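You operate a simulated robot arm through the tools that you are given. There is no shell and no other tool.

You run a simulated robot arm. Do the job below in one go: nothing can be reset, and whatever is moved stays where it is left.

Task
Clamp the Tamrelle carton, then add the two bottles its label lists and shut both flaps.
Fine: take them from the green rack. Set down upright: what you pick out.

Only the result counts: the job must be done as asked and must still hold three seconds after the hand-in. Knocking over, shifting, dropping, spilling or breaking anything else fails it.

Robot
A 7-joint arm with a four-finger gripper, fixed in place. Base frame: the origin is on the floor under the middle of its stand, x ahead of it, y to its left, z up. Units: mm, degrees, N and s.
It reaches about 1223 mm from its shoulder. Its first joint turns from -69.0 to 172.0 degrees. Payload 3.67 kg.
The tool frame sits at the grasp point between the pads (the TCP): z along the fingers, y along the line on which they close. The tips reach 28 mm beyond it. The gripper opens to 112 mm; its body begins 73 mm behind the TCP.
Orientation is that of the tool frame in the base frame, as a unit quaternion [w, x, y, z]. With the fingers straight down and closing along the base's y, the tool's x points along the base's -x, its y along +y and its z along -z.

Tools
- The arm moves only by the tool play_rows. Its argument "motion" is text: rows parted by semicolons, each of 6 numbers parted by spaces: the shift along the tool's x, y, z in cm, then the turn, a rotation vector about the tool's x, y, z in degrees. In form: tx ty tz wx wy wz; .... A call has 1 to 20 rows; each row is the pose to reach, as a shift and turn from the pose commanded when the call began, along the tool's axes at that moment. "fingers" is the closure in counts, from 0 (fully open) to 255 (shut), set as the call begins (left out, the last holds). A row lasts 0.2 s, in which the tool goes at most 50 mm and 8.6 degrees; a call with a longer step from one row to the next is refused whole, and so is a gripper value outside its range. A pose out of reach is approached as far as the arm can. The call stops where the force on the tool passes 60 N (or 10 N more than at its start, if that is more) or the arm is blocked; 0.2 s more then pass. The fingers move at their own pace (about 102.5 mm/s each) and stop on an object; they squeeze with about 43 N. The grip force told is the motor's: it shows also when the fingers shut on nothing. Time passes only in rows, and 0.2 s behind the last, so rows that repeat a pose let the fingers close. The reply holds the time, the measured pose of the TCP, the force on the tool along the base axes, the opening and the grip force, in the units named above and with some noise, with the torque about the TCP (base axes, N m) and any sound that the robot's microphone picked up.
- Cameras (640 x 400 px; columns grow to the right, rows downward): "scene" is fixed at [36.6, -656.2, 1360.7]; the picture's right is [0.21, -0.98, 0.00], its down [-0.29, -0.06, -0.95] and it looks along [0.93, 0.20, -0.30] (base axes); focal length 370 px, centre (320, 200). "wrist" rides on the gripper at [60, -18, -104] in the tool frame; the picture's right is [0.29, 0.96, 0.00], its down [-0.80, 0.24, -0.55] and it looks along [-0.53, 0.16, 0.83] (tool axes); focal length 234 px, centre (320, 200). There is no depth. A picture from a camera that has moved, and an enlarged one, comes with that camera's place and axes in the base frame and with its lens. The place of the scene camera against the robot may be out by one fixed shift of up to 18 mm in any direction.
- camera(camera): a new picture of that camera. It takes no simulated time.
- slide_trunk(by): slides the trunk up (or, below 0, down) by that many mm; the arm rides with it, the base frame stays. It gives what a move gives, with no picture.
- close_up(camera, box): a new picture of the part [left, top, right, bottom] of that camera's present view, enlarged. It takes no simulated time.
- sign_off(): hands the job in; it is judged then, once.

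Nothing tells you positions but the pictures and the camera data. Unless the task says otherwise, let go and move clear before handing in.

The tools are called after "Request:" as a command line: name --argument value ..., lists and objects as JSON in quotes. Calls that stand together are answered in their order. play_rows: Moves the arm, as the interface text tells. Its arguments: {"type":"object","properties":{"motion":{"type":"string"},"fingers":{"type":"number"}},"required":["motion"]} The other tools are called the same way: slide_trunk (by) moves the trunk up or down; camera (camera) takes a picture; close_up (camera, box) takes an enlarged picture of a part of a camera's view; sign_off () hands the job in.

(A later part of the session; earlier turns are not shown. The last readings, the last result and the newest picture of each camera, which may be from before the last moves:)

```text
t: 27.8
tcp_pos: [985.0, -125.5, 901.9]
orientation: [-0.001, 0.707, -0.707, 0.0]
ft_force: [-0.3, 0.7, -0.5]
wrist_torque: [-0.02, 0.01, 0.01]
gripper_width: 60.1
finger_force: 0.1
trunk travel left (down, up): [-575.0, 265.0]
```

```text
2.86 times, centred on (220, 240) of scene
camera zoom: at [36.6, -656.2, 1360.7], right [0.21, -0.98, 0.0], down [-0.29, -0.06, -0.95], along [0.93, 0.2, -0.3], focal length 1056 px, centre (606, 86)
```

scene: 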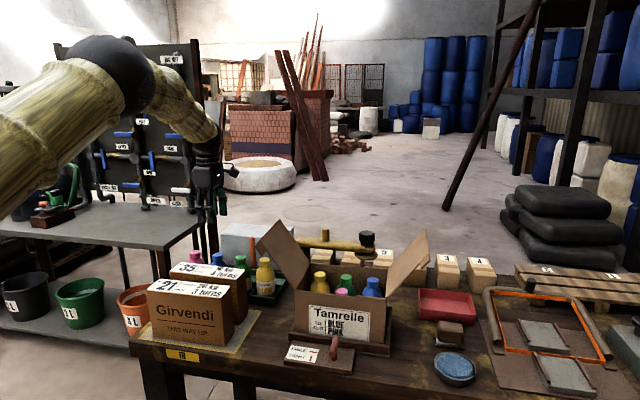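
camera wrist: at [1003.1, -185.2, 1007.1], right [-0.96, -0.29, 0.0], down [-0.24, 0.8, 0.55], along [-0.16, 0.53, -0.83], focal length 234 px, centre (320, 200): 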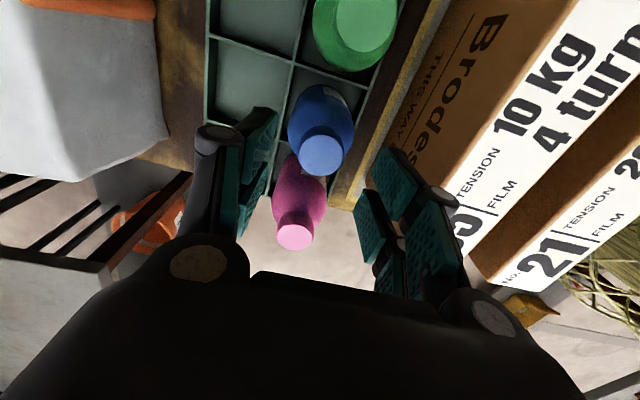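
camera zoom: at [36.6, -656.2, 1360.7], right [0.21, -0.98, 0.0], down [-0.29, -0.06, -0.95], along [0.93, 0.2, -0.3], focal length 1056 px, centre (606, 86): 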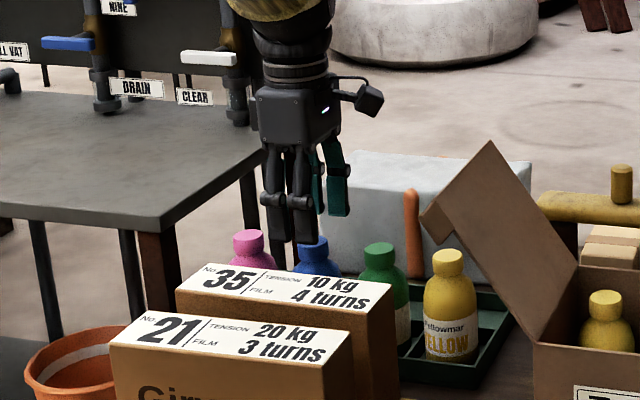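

Aligned within about a millimetre. I'll descend onto the cap and close the fingers.

Request:
play_rows --motion "0 0 1 0 0 0; 0 0 2 0 0 0; 0 0 3 0 0 0; 0 0 3.7 0 0 0; 0 0 3.7 0 0 0"

Request:
camera --camera "wrist"

Request:
close_up --camera "scene" --box '[180, 190, 260, 280]'

```text
t: 29.0
tcp_pos: [985.8, -125.4, 864.1]
orientation: [0.0, 0.708, -0.706, 0.001]
ft_force: [-0.1, -0.2, -0.1]
wrist_torque: [0.0, 0.0, 0.0]
gripper_width: 60.1
finger_force: 0.1
trunk travel left (down, up): [-575.0, 265.0]
```

```text
taken
camera wrist: at [1003.1, -185.4, 969.5], right [-0.96, -0.29, 0.0], down [-0.24, 0.8, 0.55], along [-0.16, 0.53, -0.83], focal length 234 px, centre (320, 200)
```

wrist: 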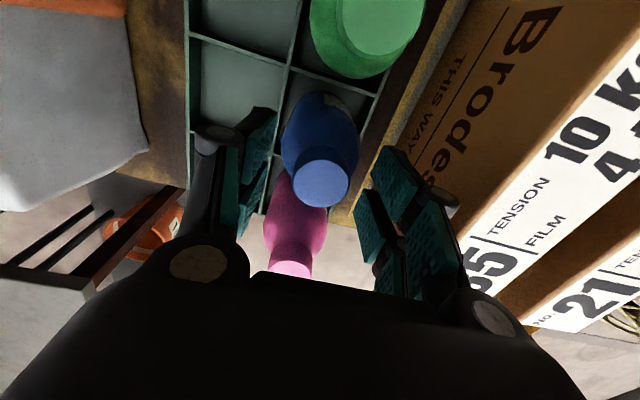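

```text
4.44 times, centred on (220, 235) of scene
camera zoom: at [36.6, -656.2, 1360.7], right [0.21, -0.98, 0.0], down [-0.29, -0.06, -0.95], along [0.93, 0.2, -0.3], focal length 1643 px, centre (764, 44)
```

zoom: 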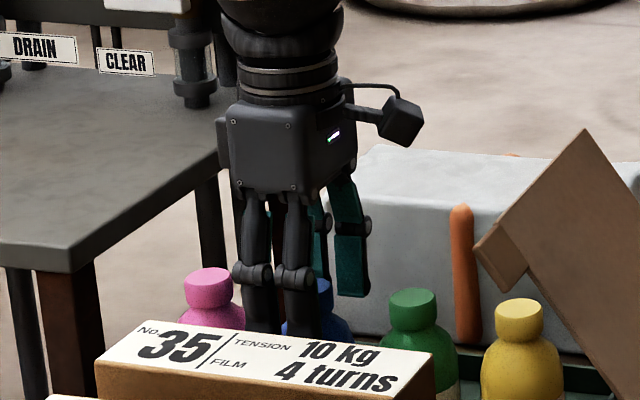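

Request:
play_rows --motion "0 0 0 0 0 0; 0 0 0 0 0 0; 0 0 0 0 0 0; 0 0 0 0 0 0; 0 0 0 0 0 0" --fingers 255

Request:
camera --camera "wrist"

```text
t: 30.2
tcp_pos: [985.1, -125.6, 865.0]
orientation: [0.0, 0.707, -0.707, 0.0]
ft_force: [0.2, 0.0, -0.2]
wrist_torque: [0.01, 0.0, -0.01]
gripper_width: 29.1
finger_force: 43.2
trunk travel left (down, up): [-575.0, 265.0]
```

```text
taken
camera wrist: at [1003.2, -185.4, 969.5], right [-0.96, -0.29, 0.0], down [-0.24, 0.8, 0.55], along [-0.16, 0.53, -0.83], focal length 234 px, centre (320, 200)
```

wrist: 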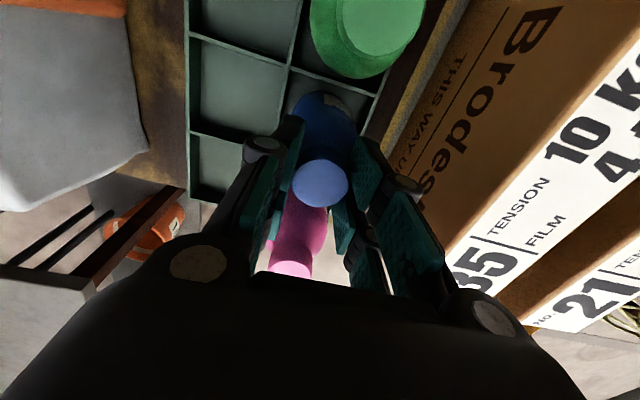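

The cap is gripped at 29 mm with no side load. I'll lift straight up.

Request:
play_rows --motion "0 0 -1 0 0 0; 0 0 -2 0 0 0; 0 0 -3.5 0 0 0; 0 0 -5 0 0 0; 0 0 -7 0 0 0; 0 0 -9 0 0 0; 0 0 -12 0 0 0; 0 0 -15 0 0 0; 0 0 -18 0 0 0; 0 0 -21 0 0 0; 0 0 -24 0 0 0; 0 0 -27 0 0 0; 0 0 -28.5 0 0 0; 0 0 -28.5 0 0 0"

Request:
camera --camera "wrist"

Request:
camera --camera "scene"

```text
t: 33.2
tcp_pos: [985.9, -125.6, 1150.4]
orientation: [0.0, 0.707, -0.707, 0.0]
ft_force: [-0.4, 0.2, -1.9]
wrist_torque: [0.0, -0.01, 0.0]
gripper_width: 29.2
finger_force: 43.4
trunk travel left (down, up): [-575.0, 265.0]
```

```text
taken
camera wrist: at [1004.1, -185.9, 1254.9], right [-0.96, -0.29, 0.0], down [-0.24, 0.8, 0.55], along [-0.16, 0.53, -0.83], focal length 234 px, centre (320, 200)
```

wrist: 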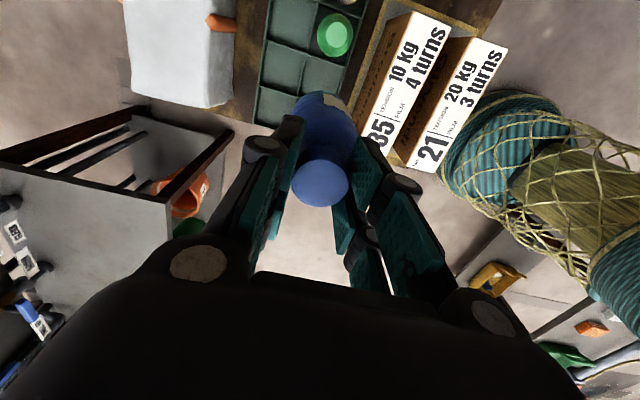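

```text
taken
```

scene: 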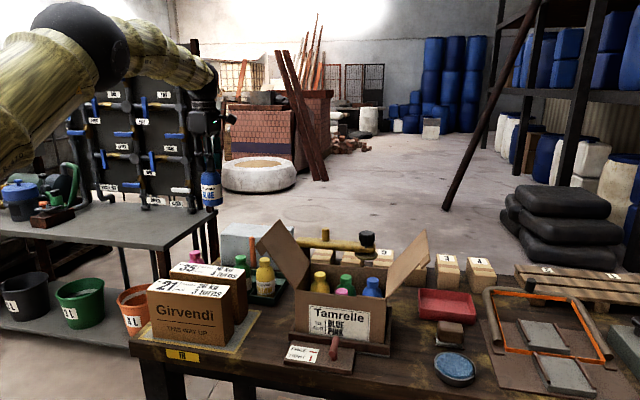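

The blue bottle is up (about 1.9 N). I'll carry it high over the left flap to above the empty front-right cell.

Request:
play_rows --motion "2 0.5 -1 0 0 0; 5 1.3 -2 0 0 0; 9 2.4 -3 0 0 0; 13 3.5 -3 0 0 0; 17 4.5 -3 0 0 0; 21 5.6 -3 0 0 0; 25 6.7 -3 0 0 0; 29 7.7 -3 0 0 0; 33 8.8 -3 0 0 0; 37 9.9 -3 0 0 0; 41 10.9 -3 0 0 0; 44.5 11.9 -3 0 0 0; 46.8 12.5 -3 0 0 0; 47.6 12.7 -3 0 0 0; 47.6 12.7 -3 0 0 0"

Request:
camera --camera "wrist"

Request:
camera --camera "scene"

```text
t: 36.4
tcp_pos: [858.7, -602.4, 1178.8]
orientation: [0.0, 0.707, -0.707, 0.0]
ft_force: [-0.4, -0.8, -2.4]
wrist_torque: [0.01, 0.0, 0.03]
gripper_width: 29.2
finger_force: 42.6
trunk travel left (down, up): [-575.0, 265.0]
```

```text
taken
camera wrist: at [876.2, -661.7, 1283.4], right [-0.96, -0.29, 0.0], down [-0.24, 0.8, 0.55], along [-0.16, 0.53, -0.83], focal length 234 px, centre (320, 200)
```

wrist: 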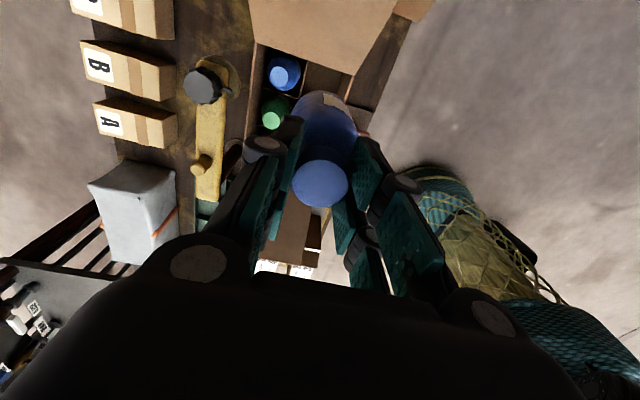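

```text
taken
```

scene: 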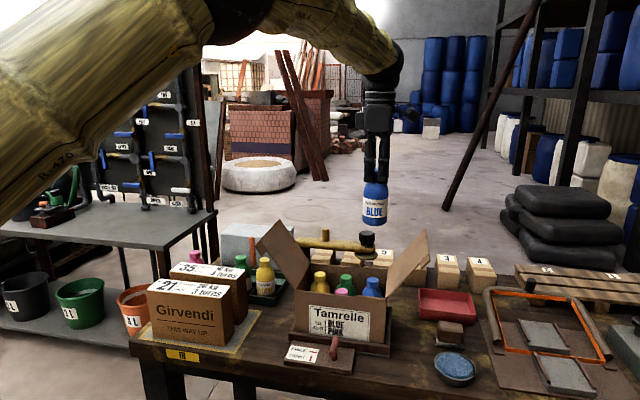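

Request:
close_up --camera "wrist" --box '[230, 20, 430, 150]'

Request:
close_up --camera "scene" --box '[280, 160, 440, 360]'

```text
3.08 times, centred on (330, 85) of wrist
camera zoom: at [876.2, -661.7, 1283.4], right [-0.96, -0.29, 0.0], down [-0.24, 0.8, 0.55], along [-0.16, 0.53, -0.83], focal length 720 px, centre (289, 554)
```

zoom: 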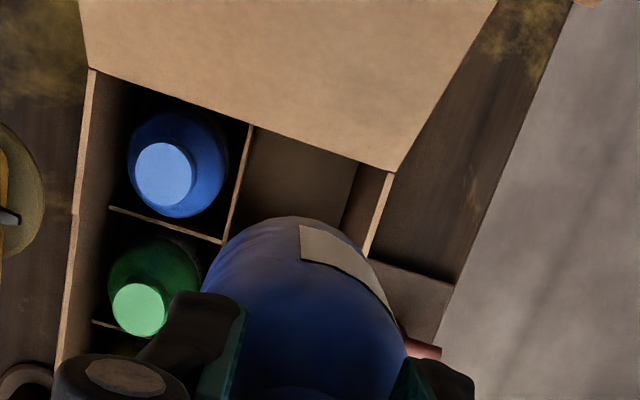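

```text
2.00 times, centred on (360, 260) of scene
camera zoom: at [36.6, -656.2, 1360.7], right [0.21, -0.98, 0.0], down [-0.29, -0.06, -0.95], along [0.93, 0.2, -0.3], focal length 739 px, centre (240, 80)
```

zoom: 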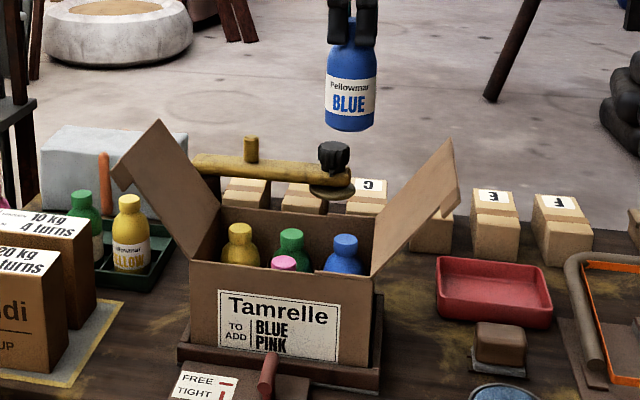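

The carton hasn't moved; the empty front-right cell centre is about (855, -601). I'll lower the bottle partway and check clearance.

Request:
play_rows --motion "0 0.1 2 0 0 0; 0 0.1 5 0 0 0; 0 0.1 8.5 0 0 0; 0 0.1 12 0 0 0; 0 0.1 15 0 0 0; 0 0.1 18 0 0 0; 0 0.1 20 0 0 0; 0 0.1 20 0 0 0"

Request:
camera --camera "wrist"

Request:
close_up --camera "scene" --box '[270, 180, 430, 360]'

```text
t: 38.2
tcp_pos: [857.3, -602.2, 979.6]
orientation: [0.0, 0.707, -0.707, 0.0]
ft_force: [0.0, 0.1, -4.0]
wrist_torque: [0.0, 0.02, -0.01]
gripper_width: 29.0
finger_force: 43.2
trunk travel left (down, up): [-575.0, 265.0]
```

```text
taken
camera wrist: at [875.3, -662.3, 1084.9], right [-0.96, -0.29, 0.0], down [-0.24, 0.8, 0.55], along [-0.16, 0.53, -0.83], focal length 234 px, centre (320, 200)
```

wrist: 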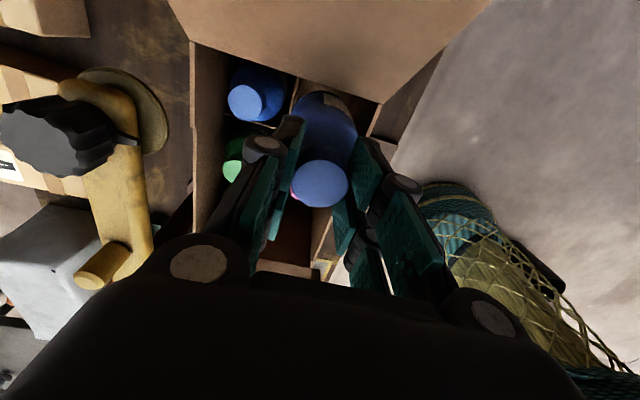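

```text
2.22 times, centred on (350, 270) of scene
camera zoom: at [36.6, -656.2, 1360.7], right [0.21, -0.98, 0.0], down [-0.29, -0.06, -0.95], along [0.93, 0.2, -0.3], focal length 822 px, centre (253, 44)
```

zoom: 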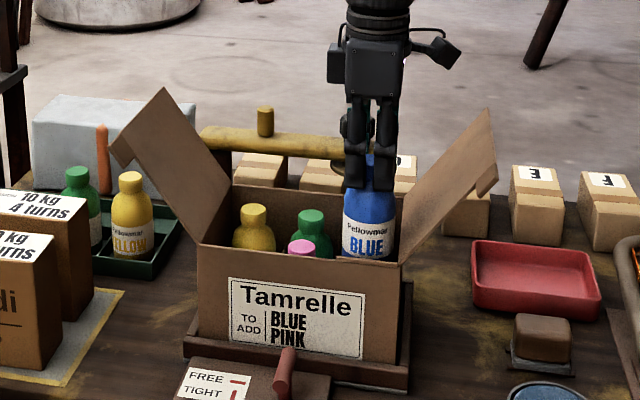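

Request:
play_rows --motion "0 0 1.5 0 0 0; 0 0 3 0 0 0; 0 0 4.5 0 0 0; 0 0 6 0 0 0; 0 0 7 0 0 0; 0 0 7.5 0 0 0; 0 0 7.5 0 0 0"

Request:
camera --camera "wrist"

Request:
close_up --camera "scene" --box '[290, 190, 430, 350]'

```text
t: 39.8
tcp_pos: [856.9, -603.4, 904.3]
orientation: [-0.002, 0.707, -0.707, 0.001]
ft_force: [0.0, 0.5, -3.3]
wrist_torque: [-0.01, -0.01, 0.01]
gripper_width: 29.2
finger_force: 42.7
trunk travel left (down, up): [-575.0, 265.0]
```

```text
taken
camera wrist: at [875.1, -662.7, 1009.7], right [-0.96, -0.29, 0.0], down [-0.24, 0.8, 0.55], along [-0.16, 0.53, -0.83], focal length 234 px, centre (320, 200)
```

wrist: 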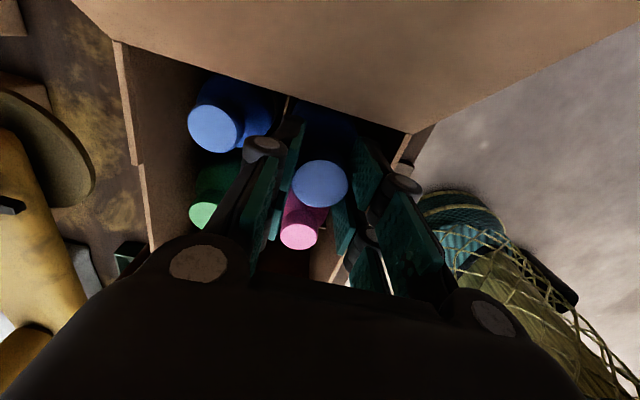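

```text
2.50 times, centred on (360, 270) of scene
camera zoom: at [36.6, -656.2, 1360.7], right [0.21, -0.98, 0.0], down [-0.29, -0.06, -0.95], along [0.93, 0.2, -0.3], focal length 924 px, centre (220, 25)
```

zoom: 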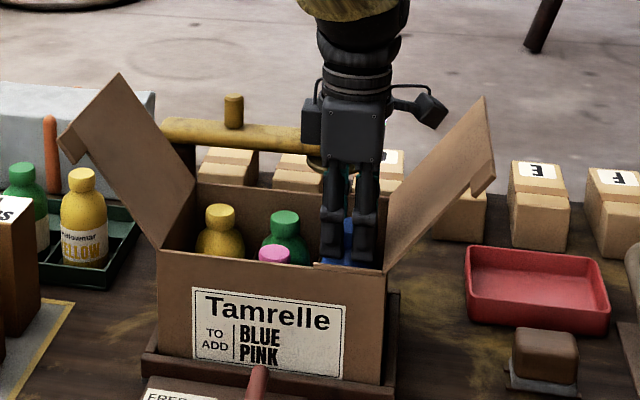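

Clearances look good. I'll lower the rest in small steps, watching the force for floor contact.

Request:
play_rows --motion "0 0 0.7 0 0 0; 0 0 1.4 0 0 0; 0 0 2 0 0 0; 0 0 2.3 0 0 0; 0 0 2.3 0 0 0"

Request:
close_up --camera "wrist" --box '[180, 60, 460, 300]'

```text
t: 41.0
tcp_pos: [857.6, -603.4, 880.6]
orientation: [0.001, -0.707, 0.707, 0.001]
ft_force: [0.0, -0.6, -2.0]
wrist_torque: [-0.02, 0.0, 0.02]
gripper_width: 29.0
finger_force: 43.3
trunk travel left (down, up): [-575.0, 265.0]
```

```text
1.67 times, centred on (320, 180) of wrist
camera zoom: at [875.5, -662.7, 986.2], right [-0.96, -0.29, 0.0], down [-0.24, 0.8, 0.55], along [-0.16, 0.53, -0.83], focal length 390 px, centre (320, 233)
```

zoom: 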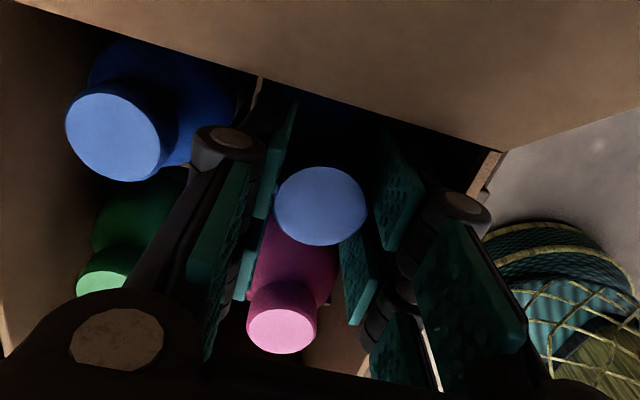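

Request:
play_rows --motion "0 0 0.3 0 0 0; 0 0 0.6 0 0 0; 0 0 0.9 0 0 0; 0 0 0.9 0 0 0"

```text
t: 42.0
tcp_pos: [857.6, -603.5, 872.6]
orientation: [0.0, -0.707, 0.707, 0.0]
ft_force: [0.5, -0.4, -2.8]
wrist_torque: [0.0, 0.0, 0.01]
gripper_width: 29.0
finger_force: 43.0
trunk travel left (down, up): [-575.0, 265.0]
```

Request:
play_rows --motion "0 0 0.1 0 0 0; 0 0 0.2 0 0 0; 0 0 0.2 0 0 0"

Request:
play_rows --motion "0 0 0.1 0 0 0; 0 0 0.2 0 0 0; 0 0 0.2 0 0 0"

```text
t: 42.8
tcp_pos: [856.6, -601.4, 870.2]
orientation: [0.001, -0.707, 0.707, 0.001]
ft_force: [-0.3, -0.3, -3.1]
wrist_torque: [-0.01, -0.03, -0.03]
gripper_width: 29.0
finger_force: 43.3
trunk travel left (down, up): [-575.0, 265.0]
```

```text
t: 43.6
tcp_pos: [857.5, -601.9, 868.6]
orientation: [0.0, 0.707, -0.707, 0.0]
ft_force: [-0.3, 0.4, -2.8]
wrist_torque: [-0.04, -0.01, 0.0]
gripper_width: 29.2
finger_force: 43.0
trunk travel left (down, up): [-575.0, 265.0]
```

Request:
play_rows --motion "0 0 0.1 0 0 0; 0 0 0.2 0 0 0; 0 0 0.2 0 0 0"

Request:
close_up --camera "wrist" --box '[180, 60, 460, 300]'

Request:
close_up --camera "scene" --box '[300, 230, 420, 340]'

```text
t: 44.4
tcp_pos: [857.5, -602.5, 868.2]
orientation: [0.0, -0.707, 0.707, -0.001]
ft_force: [1.0, -2.2, 5.9]
wrist_torque: [-0.26, -0.23, -0.02]
gripper_width: 29.1
finger_force: 42.6
trunk travel left (down, up): [-575.0, 265.0]
```

```text
1.67 times, centred on (320, 180) of wrist
camera zoom: at [874.8, -662.1, 973.3], right [-0.96, -0.29, 0.0], down [-0.24, 0.8, 0.55], along [-0.16, 0.53, -0.83], focal length 390 px, centre (320, 233)
```

zoom: 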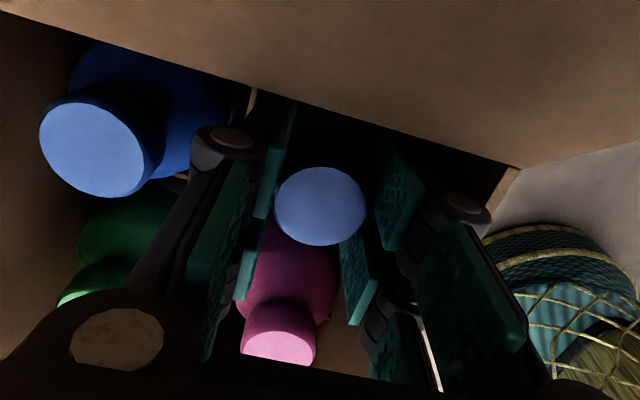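

```text
3.64 times, centred on (360, 285) of scene
camera zoom: at [36.6, -656.2, 1360.7], right [0.21, -0.98, 0.0], down [-0.29, -0.06, -0.95], along [0.93, 0.2, -0.3], focal length 1344 px, centre (174, -109)
```

zoom: 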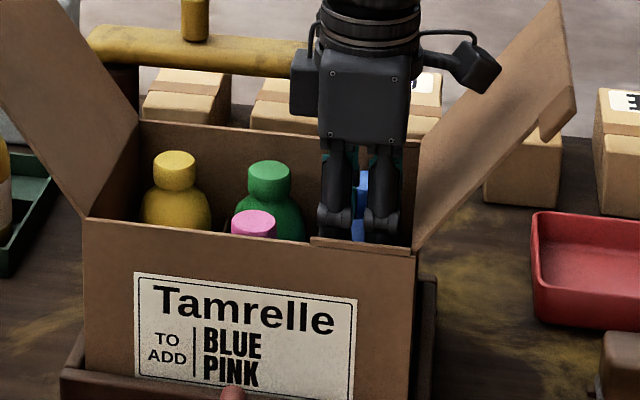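

Floor contact is felt at TCP z≈868, matching the neighbours' cap height. I'll release with a small opening so the fingers stay clear of the carton wall.

Request:
play_rows --motion "0 0 0 0 0 0; 0 0 0 0 0 0; 0 0 0 0 0 0" --fingers 171

Request:
camera --camera "wrist"

```text
t: 45.2
tcp_pos: [857.0, -603.0, 868.1]
orientation: [0.0, -0.707, 0.707, 0.001]
ft_force: [0.5, 0.0, 0.6]
wrist_torque: [0.0, -0.01, 0.03]
gripper_width: 37.0
finger_force: 0.1
trunk travel left (down, up): [-575.0, 265.0]
```

```text
taken
camera wrist: at [874.9, -662.1, 971.9], right [-0.96, -0.29, 0.0], down [-0.24, 0.8, 0.55], along [-0.16, 0.53, -0.83], focal length 234 px, centre (320, 200)
```

wrist: 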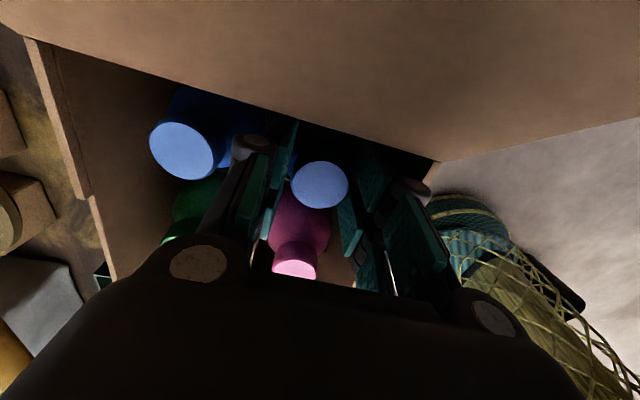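

Released with no side load. I'll lift straight out slowly, then higher.

Request:
play_rows --motion "0 0 -0.7 0 0 0; 0 0 -1.4 0 0 0; 0 0 -2.2 0 0 0; 0 0 -3 0 0 0; 0 0 -4 0 0 0; 0 0 -6 0 0 0; 0 0 -9 0 0 0; 0 0 -13 0 0 0; 0 0 -17 0 0 0; 0 0 -21 0 0 0; 0 0 -25 0 0 0; 0 0 -25 0 0 0"

Request:
camera --camera "wrist"

Request:
close_up --camera "scene" --box '[270, 200, 430, 360]'

```text
t: 47.8
tcp_pos: [855.7, -604.4, 1114.5]
orientation: [0.0, -0.707, 0.707, 0.001]
ft_force: [0.8, -0.7, 0.4]
wrist_torque: [0.05, 0.03, 0.0]
gripper_width: 36.8
finger_force: 0.0
trunk travel left (down, up): [-575.0, 265.0]
```

```text
taken
camera wrist: at [873.7, -664.3, 1220.0], right [-0.96, -0.29, 0.0], down [-0.24, 0.8, 0.56], along [-0.16, 0.53, -0.83], focal length 234 px, centre (320, 200)
```

wrist: 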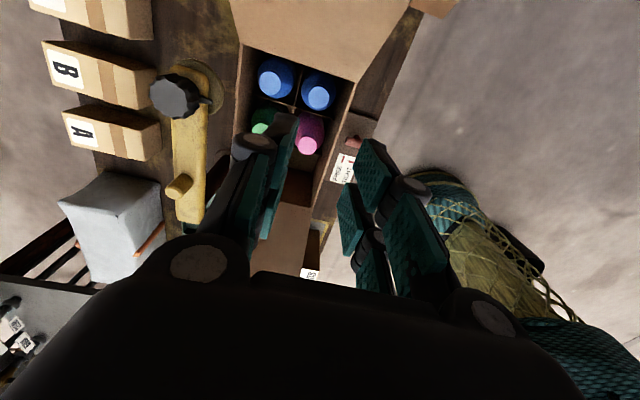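

```text
2.50 times, centred on (350, 280) of scene
camera zoom: at [36.6, -656.2, 1360.7], right [0.21, -0.98, 0.0], down [-0.29, -0.06, -0.95], along [0.93, 0.2, -0.3], focal length 924 px, centre (245, 0)
```

zoom: 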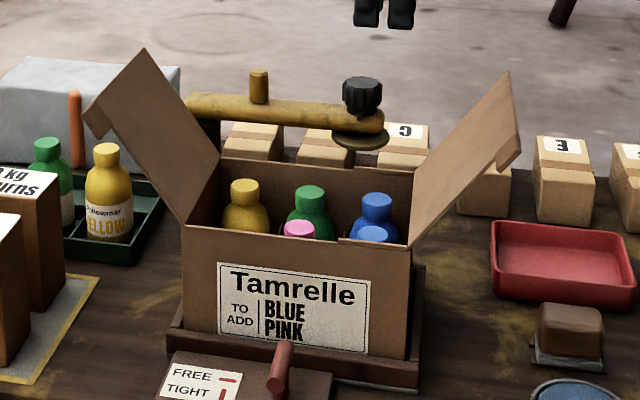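

Blue now stands in the carton. Next I'll go back over the rack to the pink bottle.

Request:
play_rows --motion "-4.2 -1 0 0 0 0; -8.5 -2 0 0 0 0; -12.8 -3 0 0 0 0; -17 -4 0 0 0 0; -21.3 -5 0 0 0 0; -25.6 -6 0 0 0 0; -29.8 -7 0 0 0 0; -34 -8 0 0 0 0; -38.3 -9 0 0 0 0; -42.6 -10 0 0 0 0; -46.8 -11 2 0 0 0; -51 -12 5 0 0 0; -54 -12.7 8 0 0 0; -55.4 -12.9 11 0 0 0; -55.4 -12.9 11 0 0 0" --fingers 118

Request:
camera --camera "wrist"

Request:
camera --camera "scene"

```text
refused: row 12 steps farther than a row can; nothing moved
```

```text
taken
camera wrist: at [873.7, -664.3, 1220.0], right [-0.96, -0.29, 0.0], down [-0.24, 0.8, 0.56], along [-0.16, 0.53, -0.83], focal length 234 px, centre (320, 200)
```

wrist: 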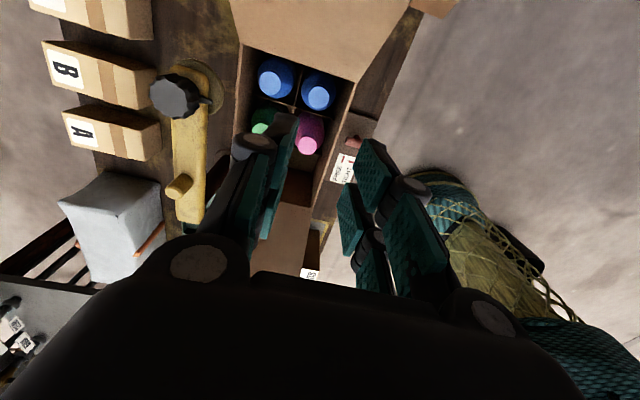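

```text
taken
```

scene: 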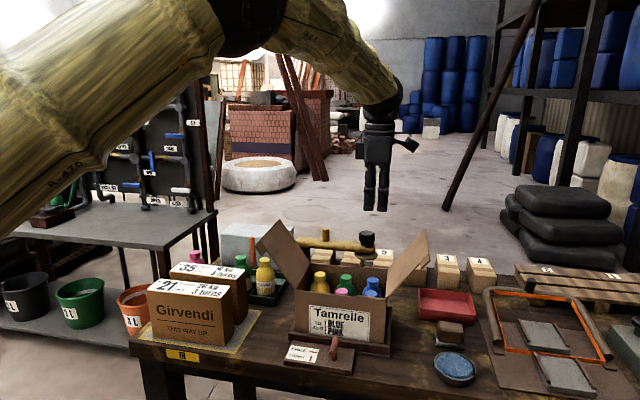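

The call was refused because one step was too long. I'll resend it with shorter steps.

Request:
play_rows --motion "-4.2 -1 0 0 0 0; -8.5 -2 0 0 0 0; -12.8 -3 0 0 0 0; -17 -4 0 0 0 0; -21.3 -5 0 0 0 0; -25.6 -6 0 0 0 0; -29.8 -7 0 0 0 0; -34 -8 0 0 0 0; -38.3 -9 0 0 0 0; -42.6 -10 0 0 0 0; -46.8 -11 0 0 0 0; -50.5 -12 1.5 0 0 0; -53.5 -12.7 4 0 0 0; -55 -12.9 7 0 0 0; -55.4 -12.9 10 0 0 0; -55.4 -12.9 11 0 0 0; -55.4 -12.9 11 0 0 0" --fingers 118

Request:
camera --camera "wrist"

Request:
close_up --camera "wrist" --box '[240, 30, 400, 200]'

```text
t: 51.4
tcp_pos: [986.0, -47.4, 1006.3]
orientation: [0.0, -0.707, 0.707, 0.0]
ft_force: [0.1, 0.2, -0.4]
wrist_torque: [0.01, -0.02, -0.02]
gripper_width: 60.0
finger_force: 0.1
trunk travel left (down, up): [-575.0, 265.0]
```

```text
taken
camera wrist: at [1003.6, -108.2, 1111.7], right [-0.96, -0.29, 0.0], down [-0.24, 0.8, 0.55], along [-0.16, 0.53, -0.83], focal length 234 px, centre (320, 200)
```

wrist: 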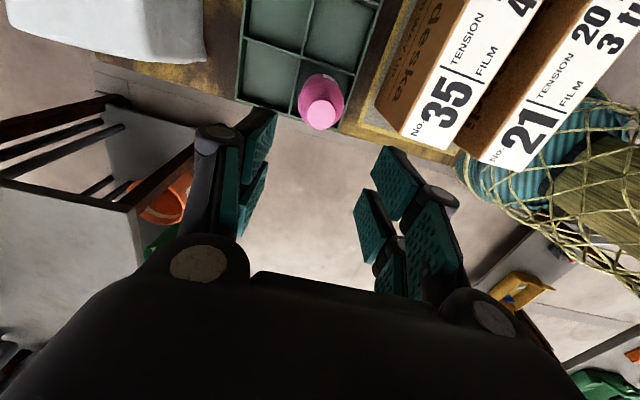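

```text
2.35 times, centred on (320, 115) of wrist
camera zoom: at [1003.6, -108.2, 1111.7], right [-0.96, -0.29, 0.0], down [-0.24, 0.8, 0.55], along [-0.16, 0.53, -0.83], focal length 551 px, centre (320, 400)
```

zoom: 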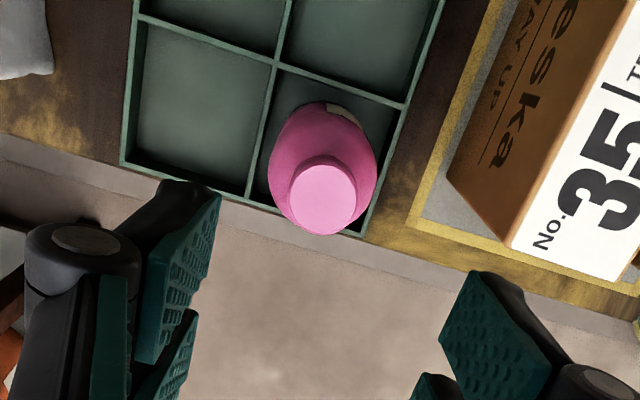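

The pink cap is at about (985, -52, 858). I'll correct y and descend, checking once more above the cap.

Request:
play_rows --motion "0.38 0 2.5 0 0 0; 0.38 0 5 0 0 0; 0.38 0 7.5 0 0 0; 0.38 0 9.5 0 0 0; 0.38 0 10.5 0 0 0; 0.38 0 10.5 0 0 0"

Request:
camera --camera "wrist"

```text
t: 52.8
tcp_pos: [986.2, -51.6, 902.4]
orientation: [0.0, -0.707, 0.707, 0.0]
ft_force: [0.4, -0.4, 0.1]
wrist_torque: [-0.02, 0.02, -0.04]
gripper_width: 59.9
finger_force: 0.0
trunk travel left (down, up): [-575.0, 265.0]
```

```text
taken
camera wrist: at [1003.8, -111.7, 1007.3], right [-0.96, -0.29, 0.0], down [-0.24, 0.8, 0.55], along [-0.16, 0.53, -0.83], focal length 234 px, centre (320, 200)
```

wrist: 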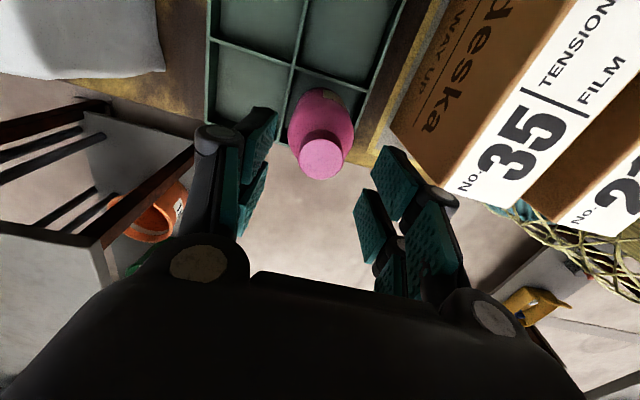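

Request:
play_rows --motion "-0.15 0.1 1 0 0 0; -0.15 0.1 2 0 0 0; -0.15 0.1 3 0 0 0; -0.15 0.1 3.75 0 0 0; -0.15 0.1 3.75 0 0 0"

Request:
camera --camera "wrist"

```text
t: 54.0
tcp_pos: [985.0, -50.6, 865.6]
orientation: [0.0, -0.707, 0.707, 0.0]
ft_force: [0.2, -0.2, -0.6]
wrist_torque: [-0.01, 0.01, 0.0]
gripper_width: 60.2
finger_force: 0.0
trunk travel left (down, up): [-575.0, 265.0]
```

```text
taken
camera wrist: at [1002.8, -110.0, 970.4], right [-0.96, -0.29, 0.0], down [-0.24, 0.8, 0.55], along [-0.16, 0.53, -0.83], focal length 234 px, centre (320, 200)
```

wrist: 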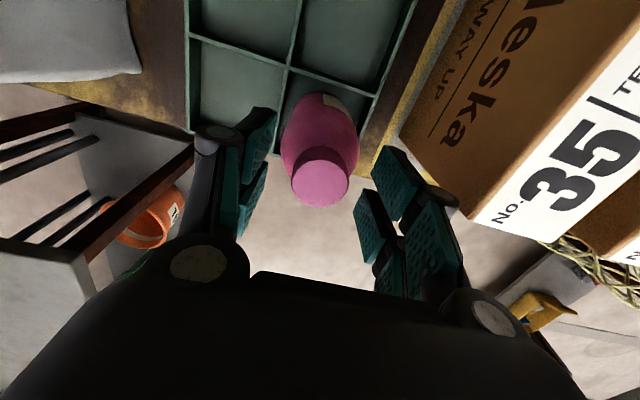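

Well centred. I'll close on the pink cap.

Request:
play_rows --motion "0 0 0 0 0 0; 0 0 0 0 0 0; 0 0 0 0 0 0; 0 0 0 0 0 0; 0 0 0 0 0 0" --fingers 255

Request:
play_rows --motion "0 0 -1 0 0 0; 0 0 -2 0 0 0; 0 0 -3.5 0 0 0; 0 0 -5 0 0 0; 0 0 -7 0 0 0; 0 0 -9 0 0 0; 0 0 -12 0 0 0; 0 0 -15 0 0 0; 0 0 -18 0 0 0; 0 0 -21 0 0 0; 0 0 -24 0 0 0; 0 0 -27 0 0 0; 0 0 -30 0 0 0; 0 0 -31.5 0 0 0; 0 0 -31.5 0 0 0"

Request:
camera --camera "wrist"

Request:
camera --camera "scene"

```text
t: 55.2
tcp_pos: [985.4, -50.3, 865.4]
orientation: [0.0, 0.707, -0.707, 0.0]
ft_force: [0.2, -0.2, -0.2]
wrist_torque: [-0.01, -0.06, 0.0]
gripper_width: 29.0
finger_force: 42.5
trunk travel left (down, up): [-575.0, 265.0]
```

```text
t: 58.4
tcp_pos: [985.9, -49.3, 1178.8]
orientation: [-0.001, 0.707, -0.707, 0.0]
ft_force: [-0.4, 0.4, -3.2]
wrist_torque: [-0.01, 0.0, 0.0]
gripper_width: 29.1
finger_force: 42.3
trunk travel left (down, up): [-575.0, 265.0]
```

```text
taken
camera wrist: at [1003.3, -109.7, 1284.3], right [-0.96, -0.29, 0.0], down [-0.24, 0.8, 0.55], along [-0.16, 0.53, -0.83], focal length 234 px, centre (320, 200)
```

wrist: 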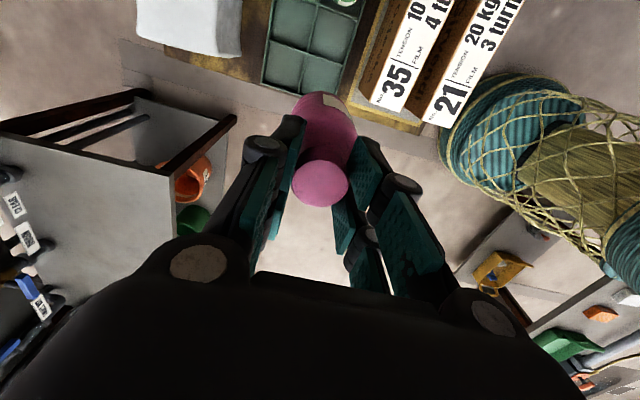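

```text
taken
```

scene: 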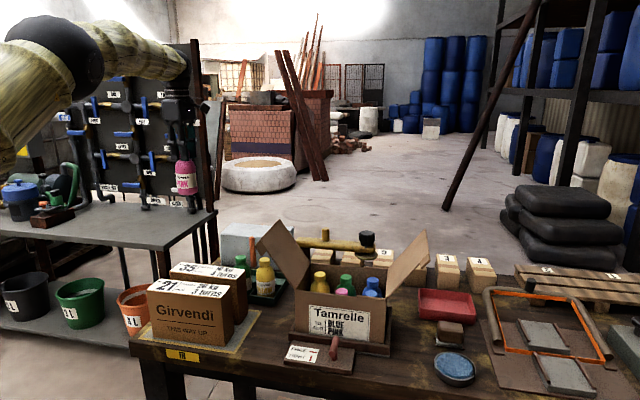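

The pink bottle is up. I'll carry it high to above the empty front-left cell.

Request:
play_rows --motion "2 0.6 0 0 0 0; 5 1.6 0 0 0 0; 9 2.8 0 0 0 0; 13 4.1 0 0 0 0; 17 5.3 0 0 0 0; 21 6.6 0 0 0 0; 25 7.8 0 0 0 0; 29 9.1 0 0 0 0; 33 10.3 0 0 0 0; 36.5 11.4 0 0 0 0; 39 12.2 0 0 0 0; 40.5 12.7 0 0 0 0; 40.9 12.8 0 0 0 0; 40.9 12.8 0 0 0 0"

Request:
camera --camera "wrist"

Request:
close_up --camera "scene" --box '[250, 140, 450, 340]'

```text
t: 61.4
tcp_pos: [858.9, -459.9, 1178.9]
orientation: [0.0, 0.707, -0.707, 0.0]
ft_force: [-0.1, 0.1, -2.1]
wrist_torque: [0.03, -0.02, 0.01]
gripper_width: 29.1
finger_force: 42.7
trunk travel left (down, up): [-575.0, 265.0]
```

```text
taken
camera wrist: at [876.1, -519.6, 1284.2], right [-0.96, -0.29, 0.0], down [-0.24, 0.8, 0.55], along [-0.16, 0.53, -0.83], focal length 234 px, centre (320, 200)
```

wrist: 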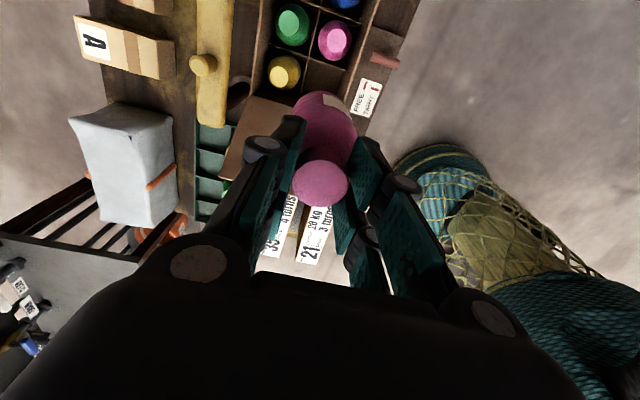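

```text
2.00 times, centred on (350, 240) of scene
camera zoom: at [36.6, -656.2, 1360.7], right [0.21, -0.98, 0.0], down [-0.29, -0.06, -0.95], along [0.93, 0.2, -0.3], focal length 739 px, centre (260, 120)
```

zoom: 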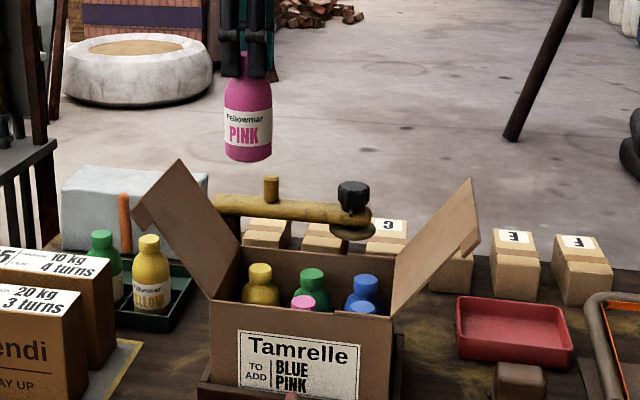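

Request:
close_up --camera "wrist" --box '[230, 0, 410, 130]'

```text
3.08 times, centred on (320, 65) of wrist
camera zoom: at [876.1, -519.6, 1284.2], right [-0.96, -0.29, 0.0], down [-0.24, 0.8, 0.55], along [-0.16, 0.53, -0.83], focal length 720 px, centre (320, 615)
```

zoom: 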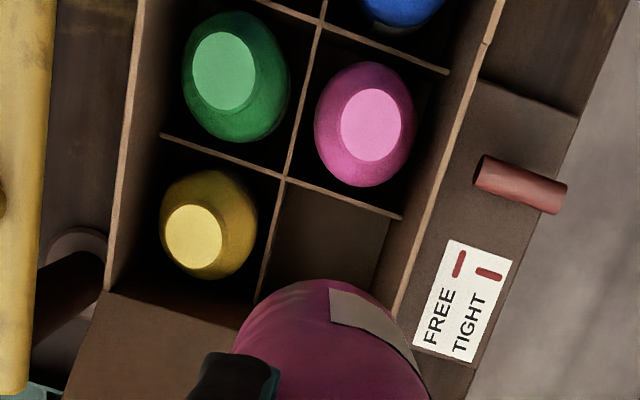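

The empty front-left cell centre is about (854, -459.5) and the bottle is above it. I'll lower it the same way as before.

Request:
play_rows --motion "0 0.1 2 0 0 0; 0 0.1 5 0 0 0; 0 0.1 8.5 0 0 0; 0 0.1 12 0 0 0; 0 0.1 15 0 0 0; 0 0.1 18 0 0 0; 0 0.1 20 0 0 0; 0 0.1 20 0 0 0"

Request:
close_up --camera "scene" --box '[250, 180, 430, 360]'

Request:
camera --camera "wrist"

```text
t: 63.2
tcp_pos: [857.7, -457.4, 977.0]
orientation: [0.0, 0.707, -0.707, 0.0]
ft_force: [-0.3, 1.2, -2.1]
wrist_torque: [-0.02, -0.02, -0.02]
gripper_width: 28.8
finger_force: 43.2
trunk travel left (down, up): [-575.0, 265.0]
```

```text
2.22 times, centred on (340, 270) of scene
camera zoom: at [36.6, -656.2, 1360.7], right [0.21, -0.98, 0.0], down [-0.29, -0.06, -0.95], along [0.93, 0.2, -0.3], focal length 822 px, centre (276, 44)
```

zoom: 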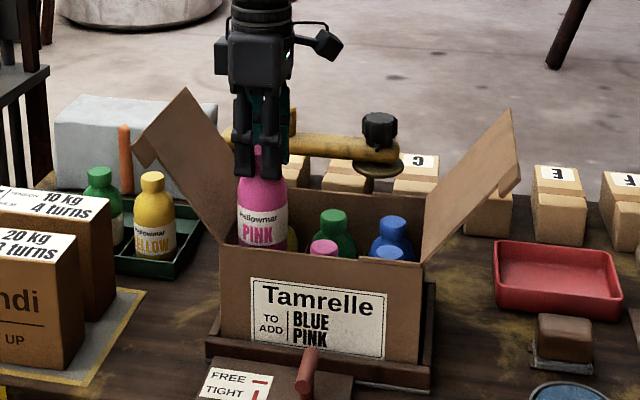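

```text
taken
camera wrist: at [874.4, -518.8, 1083.5], right [-0.96, -0.29, 0.0], down [-0.24, 0.8, 0.55], along [-0.16, 0.53, -0.83], focal length 234 px, centre (320, 200)
```

wrist: 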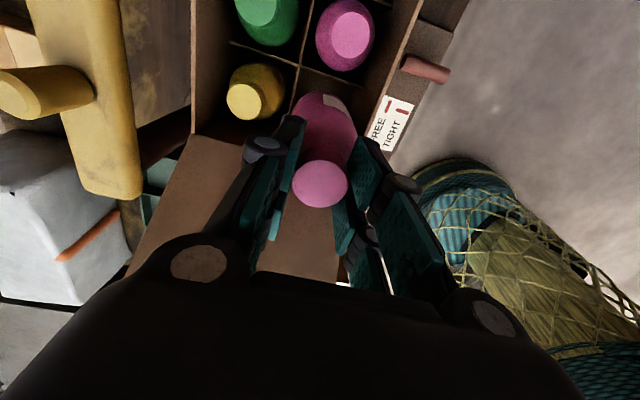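

Request:
play_rows --motion "0.07 -0.05 1.5 0 0 0; 0.07 -0.05 3 0 0 0; 0.07 -0.05 4.5 0 0 0; 0.07 -0.05 6 0 0 0; 0.07 -0.05 7.5 0 0 0; 0.07 -0.05 8.8 0 0 0; 0.07 -0.05 9.6 0 0 0; 0.07 -0.05 9.6 0 0 0"

Request:
camera --camera "wrist"

Request:
close_up --camera "scene" --box '[250, 190, 430, 340]'

```text
t: 65.0
tcp_pos: [858.2, -460.3, 883.3]
orientation: [-0.001, -0.707, 0.707, 0.0]
ft_force: [1.1, 0.1, -2.6]
wrist_torque: [0.02, -0.02, 0.02]
gripper_width: 29.2
finger_force: 43.4
trunk travel left (down, up): [-575.0, 265.0]
```

```text
taken
camera wrist: at [874.9, -521.0, 987.7], right [-0.96, -0.29, 0.0], down [-0.24, 0.8, 0.55], along [-0.16, 0.53, -0.83], focal length 234 px, centre (320, 200)
```

wrist: 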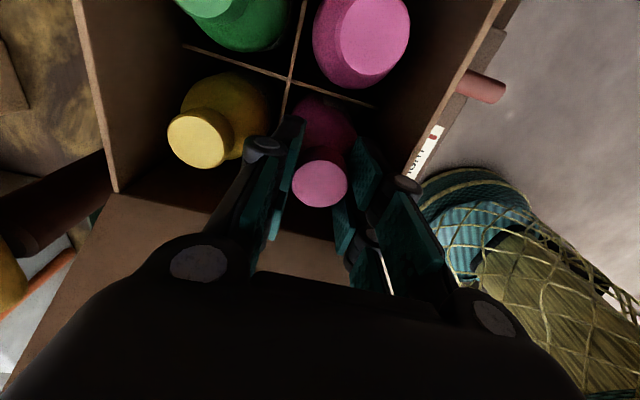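

```text
2.67 times, centred on (340, 265) of scene
camera zoom: at [36.6, -656.2, 1360.7], right [0.21, -0.98, 0.0], down [-0.29, -0.06, -0.95], along [0.93, 0.2, -0.3], focal length 986 px, centre (267, 27)
```

zoom: 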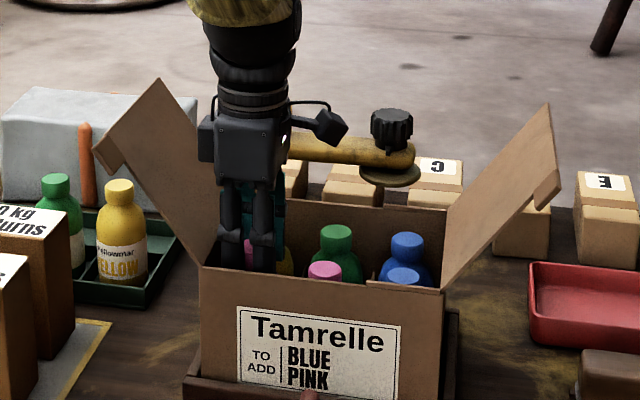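

Request:
play_rows --motion "0 0 0.4 0 0 0; 0 0 0.8 0 0 0; 0 0 1.2 0 0 0; 0 0 1.2 0 0 0"

Request:
play_rows --motion "0 0 0.1 0 0 0; 0 0 0.2 0 0 0; 0 0 0.2 0 0 0"

```text
t: 66.0
tcp_pos: [857.2, -460.8, 871.2]
orientation: [0.0, -0.707, 0.707, -0.001]
ft_force: [-0.1, 0.1, -2.5]
wrist_torque: [-0.01, 0.03, 0.01]
gripper_width: 29.1
finger_force: 43.0
trunk travel left (down, up): [-575.0, 265.0]
```

```text
t: 66.8
tcp_pos: [855.8, -460.6, 868.1]
orientation: [0.0, -0.707, 0.708, 0.0]
ft_force: [-0.4, -0.5, -0.9]
wrist_torque: [0.01, -0.01, 0.01]
gripper_width: 28.7
finger_force: 43.2
trunk travel left (down, up): [-575.0, 265.0]
```

Request:
play_rows --motion "0 0 0.1 0 0 0; 0 0 0.1 0 0 0"

```text
t: 67.4
tcp_pos: [856.4, -460.9, 869.8]
orientation: [0.0, -0.707, 0.707, 0.0]
ft_force: [-1.3, -2.1, 6.8]
wrist_torque: [-0.23, 0.13, -0.03]
gripper_width: 29.2
finger_force: 43.3
trunk travel left (down, up): [-575.0, 265.0]
```

Contact with the carton floor is felt. I'll release with the small opening and lift out.

Request:
play_rows --motion "0 0 0 0 0 0; 0 0 0 0 0 0; 0 0 0 0 0 0" --fingers 171

Request:
play_rows --motion "0 0 -0.7 0 0 0; 0 0 -1.4 0 0 0; 0 0 -2.2 0 0 0; 0 0 -3 0 0 0; 0 0 -4 0 0 0; 0 0 -6 0 0 0; 0 0 -9 0 0 0; 0 0 -13 0 0 0; 0 0 -17 0 0 0; 0 0 -21 0 0 0; 0 0 -25 0 0 0; 0 0 -29 0 0 0; 0 0 -29 0 0 0"

Request:
camera --camera "wrist"

Request:
close_up --camera "scene" --box '[250, 200, 450, 360]'

```text
t: 68.2
tcp_pos: [856.9, -461.1, 867.3]
orientation: [0.0, 0.707, -0.707, 0.0]
ft_force: [0.2, 0.1, 0.7]
wrist_torque: [0.01, 0.0, 0.05]
gripper_width: 36.8
finger_force: 0.1
trunk travel left (down, up): [-575.0, 265.0]
```

```text
t: 71.0
tcp_pos: [857.6, -460.4, 1157.2]
orientation: [0.0, 0.707, -0.707, -0.001]
ft_force: [0.5, -0.5, -0.4]
wrist_torque: [0.02, 0.06, 0.0]
gripper_width: 36.8
finger_force: 0.3
trunk travel left (down, up): [-575.0, 265.0]
```

```text
taken
camera wrist: at [874.5, -520.3, 1262.5], right [-0.96, -0.29, 0.0], down [-0.24, 0.8, 0.56], along [-0.16, 0.53, -0.83], focal length 234 px, centre (320, 200)
```

wrist: 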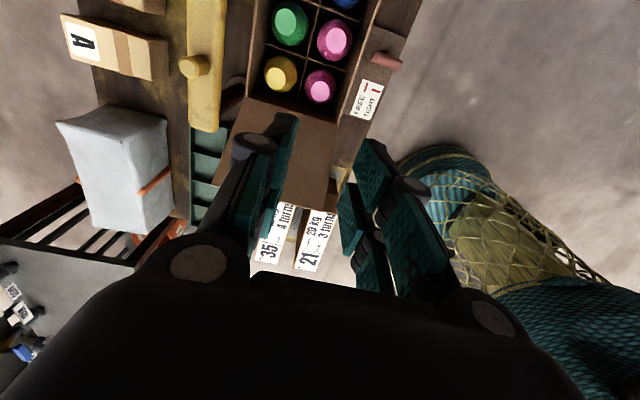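

```text
2.50 times, centred on (350, 280) of scene
camera zoom: at [36.6, -656.2, 1360.7], right [0.21, -0.98, 0.0], down [-0.29, -0.06, -0.95], along [0.93, 0.2, -0.3], focal length 924 px, centre (245, 0)
```

zoom: 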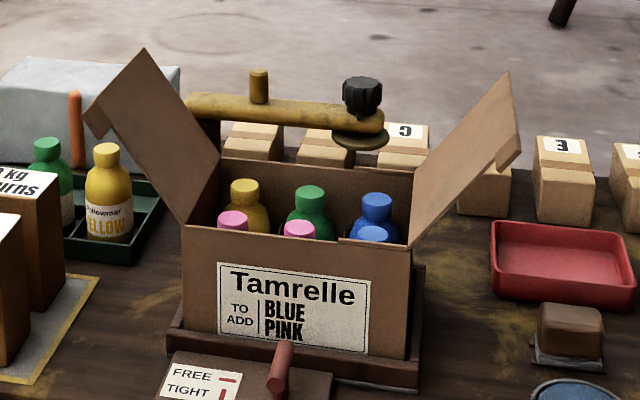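

Both bottles stand in their cells. Now I'll study the flaps, their tips and the carton rim before closing them.

Request:
close_up --camera "scene" --box '[250, 210, 350, 300]'

Request:
close_up --camera "scene" --box '[350, 220, 450, 320]'

Request:
close_up --camera "scene" --box '[310, 250, 420, 310]'

Request:
close_up --camera "wrist" --box '[220, 0, 420, 220]'

```text
4.44 times, centred on (300, 255) of scene
camera zoom: at [36.6, -656.2, 1360.7], right [0.21, -0.98, 0.0], down [-0.29, -0.06, -0.95], along [0.93, 0.2, -0.3], focal length 1643 px, centre (409, -44)
```

zoom: 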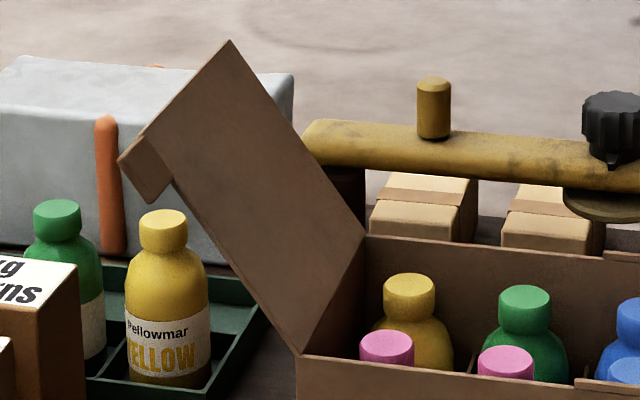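

```text
4.00 times, centred on (400, 270) of scene
camera zoom: at [36.6, -656.2, 1360.7], right [0.21, -0.98, 0.0], down [-0.29, -0.06, -0.95], along [0.93, 0.2, -0.3], focal length 1479 px, centre (0, -80)
```

zoom: 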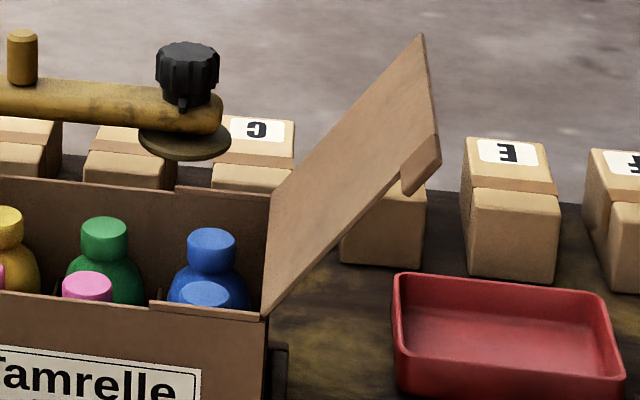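

```text
5.82 times, centred on (365, 280) of scene
camera zoom: at [36.6, -656.2, 1360.7], right [0.21, -0.98, 0.0], down [-0.29, -0.06, -0.95], along [0.93, 0.2, -0.3], focal length 2151 px, centre (58, -266)
```

zoom: 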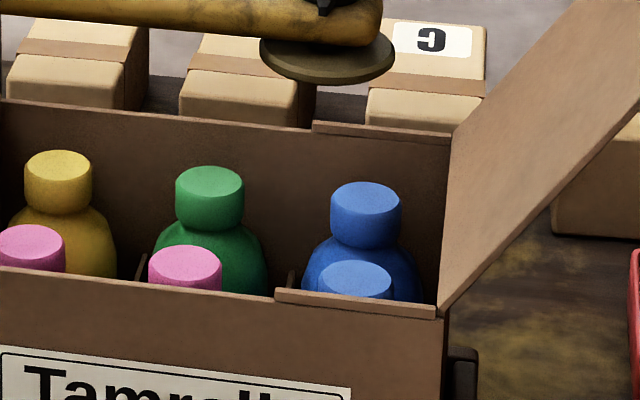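

```text
1.82 times, centred on (320, 110) of wrist
camera zoom: at [874.5, -520.3, 1262.5], right [-0.96, -0.29, 0.0], down [-0.24, 0.8, 0.56], along [-0.16, 0.53, -0.83], focal length 426 px, centre (320, 364)
```

zoom: 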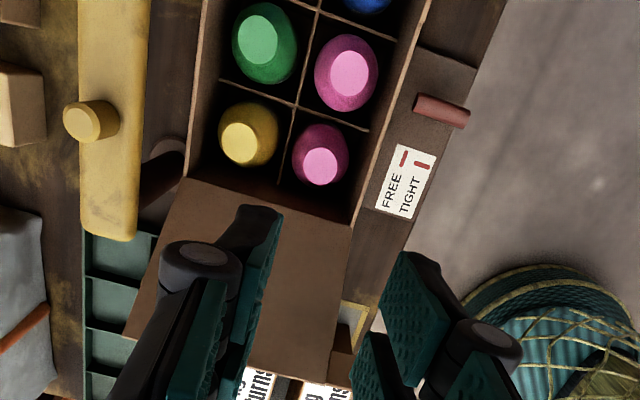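

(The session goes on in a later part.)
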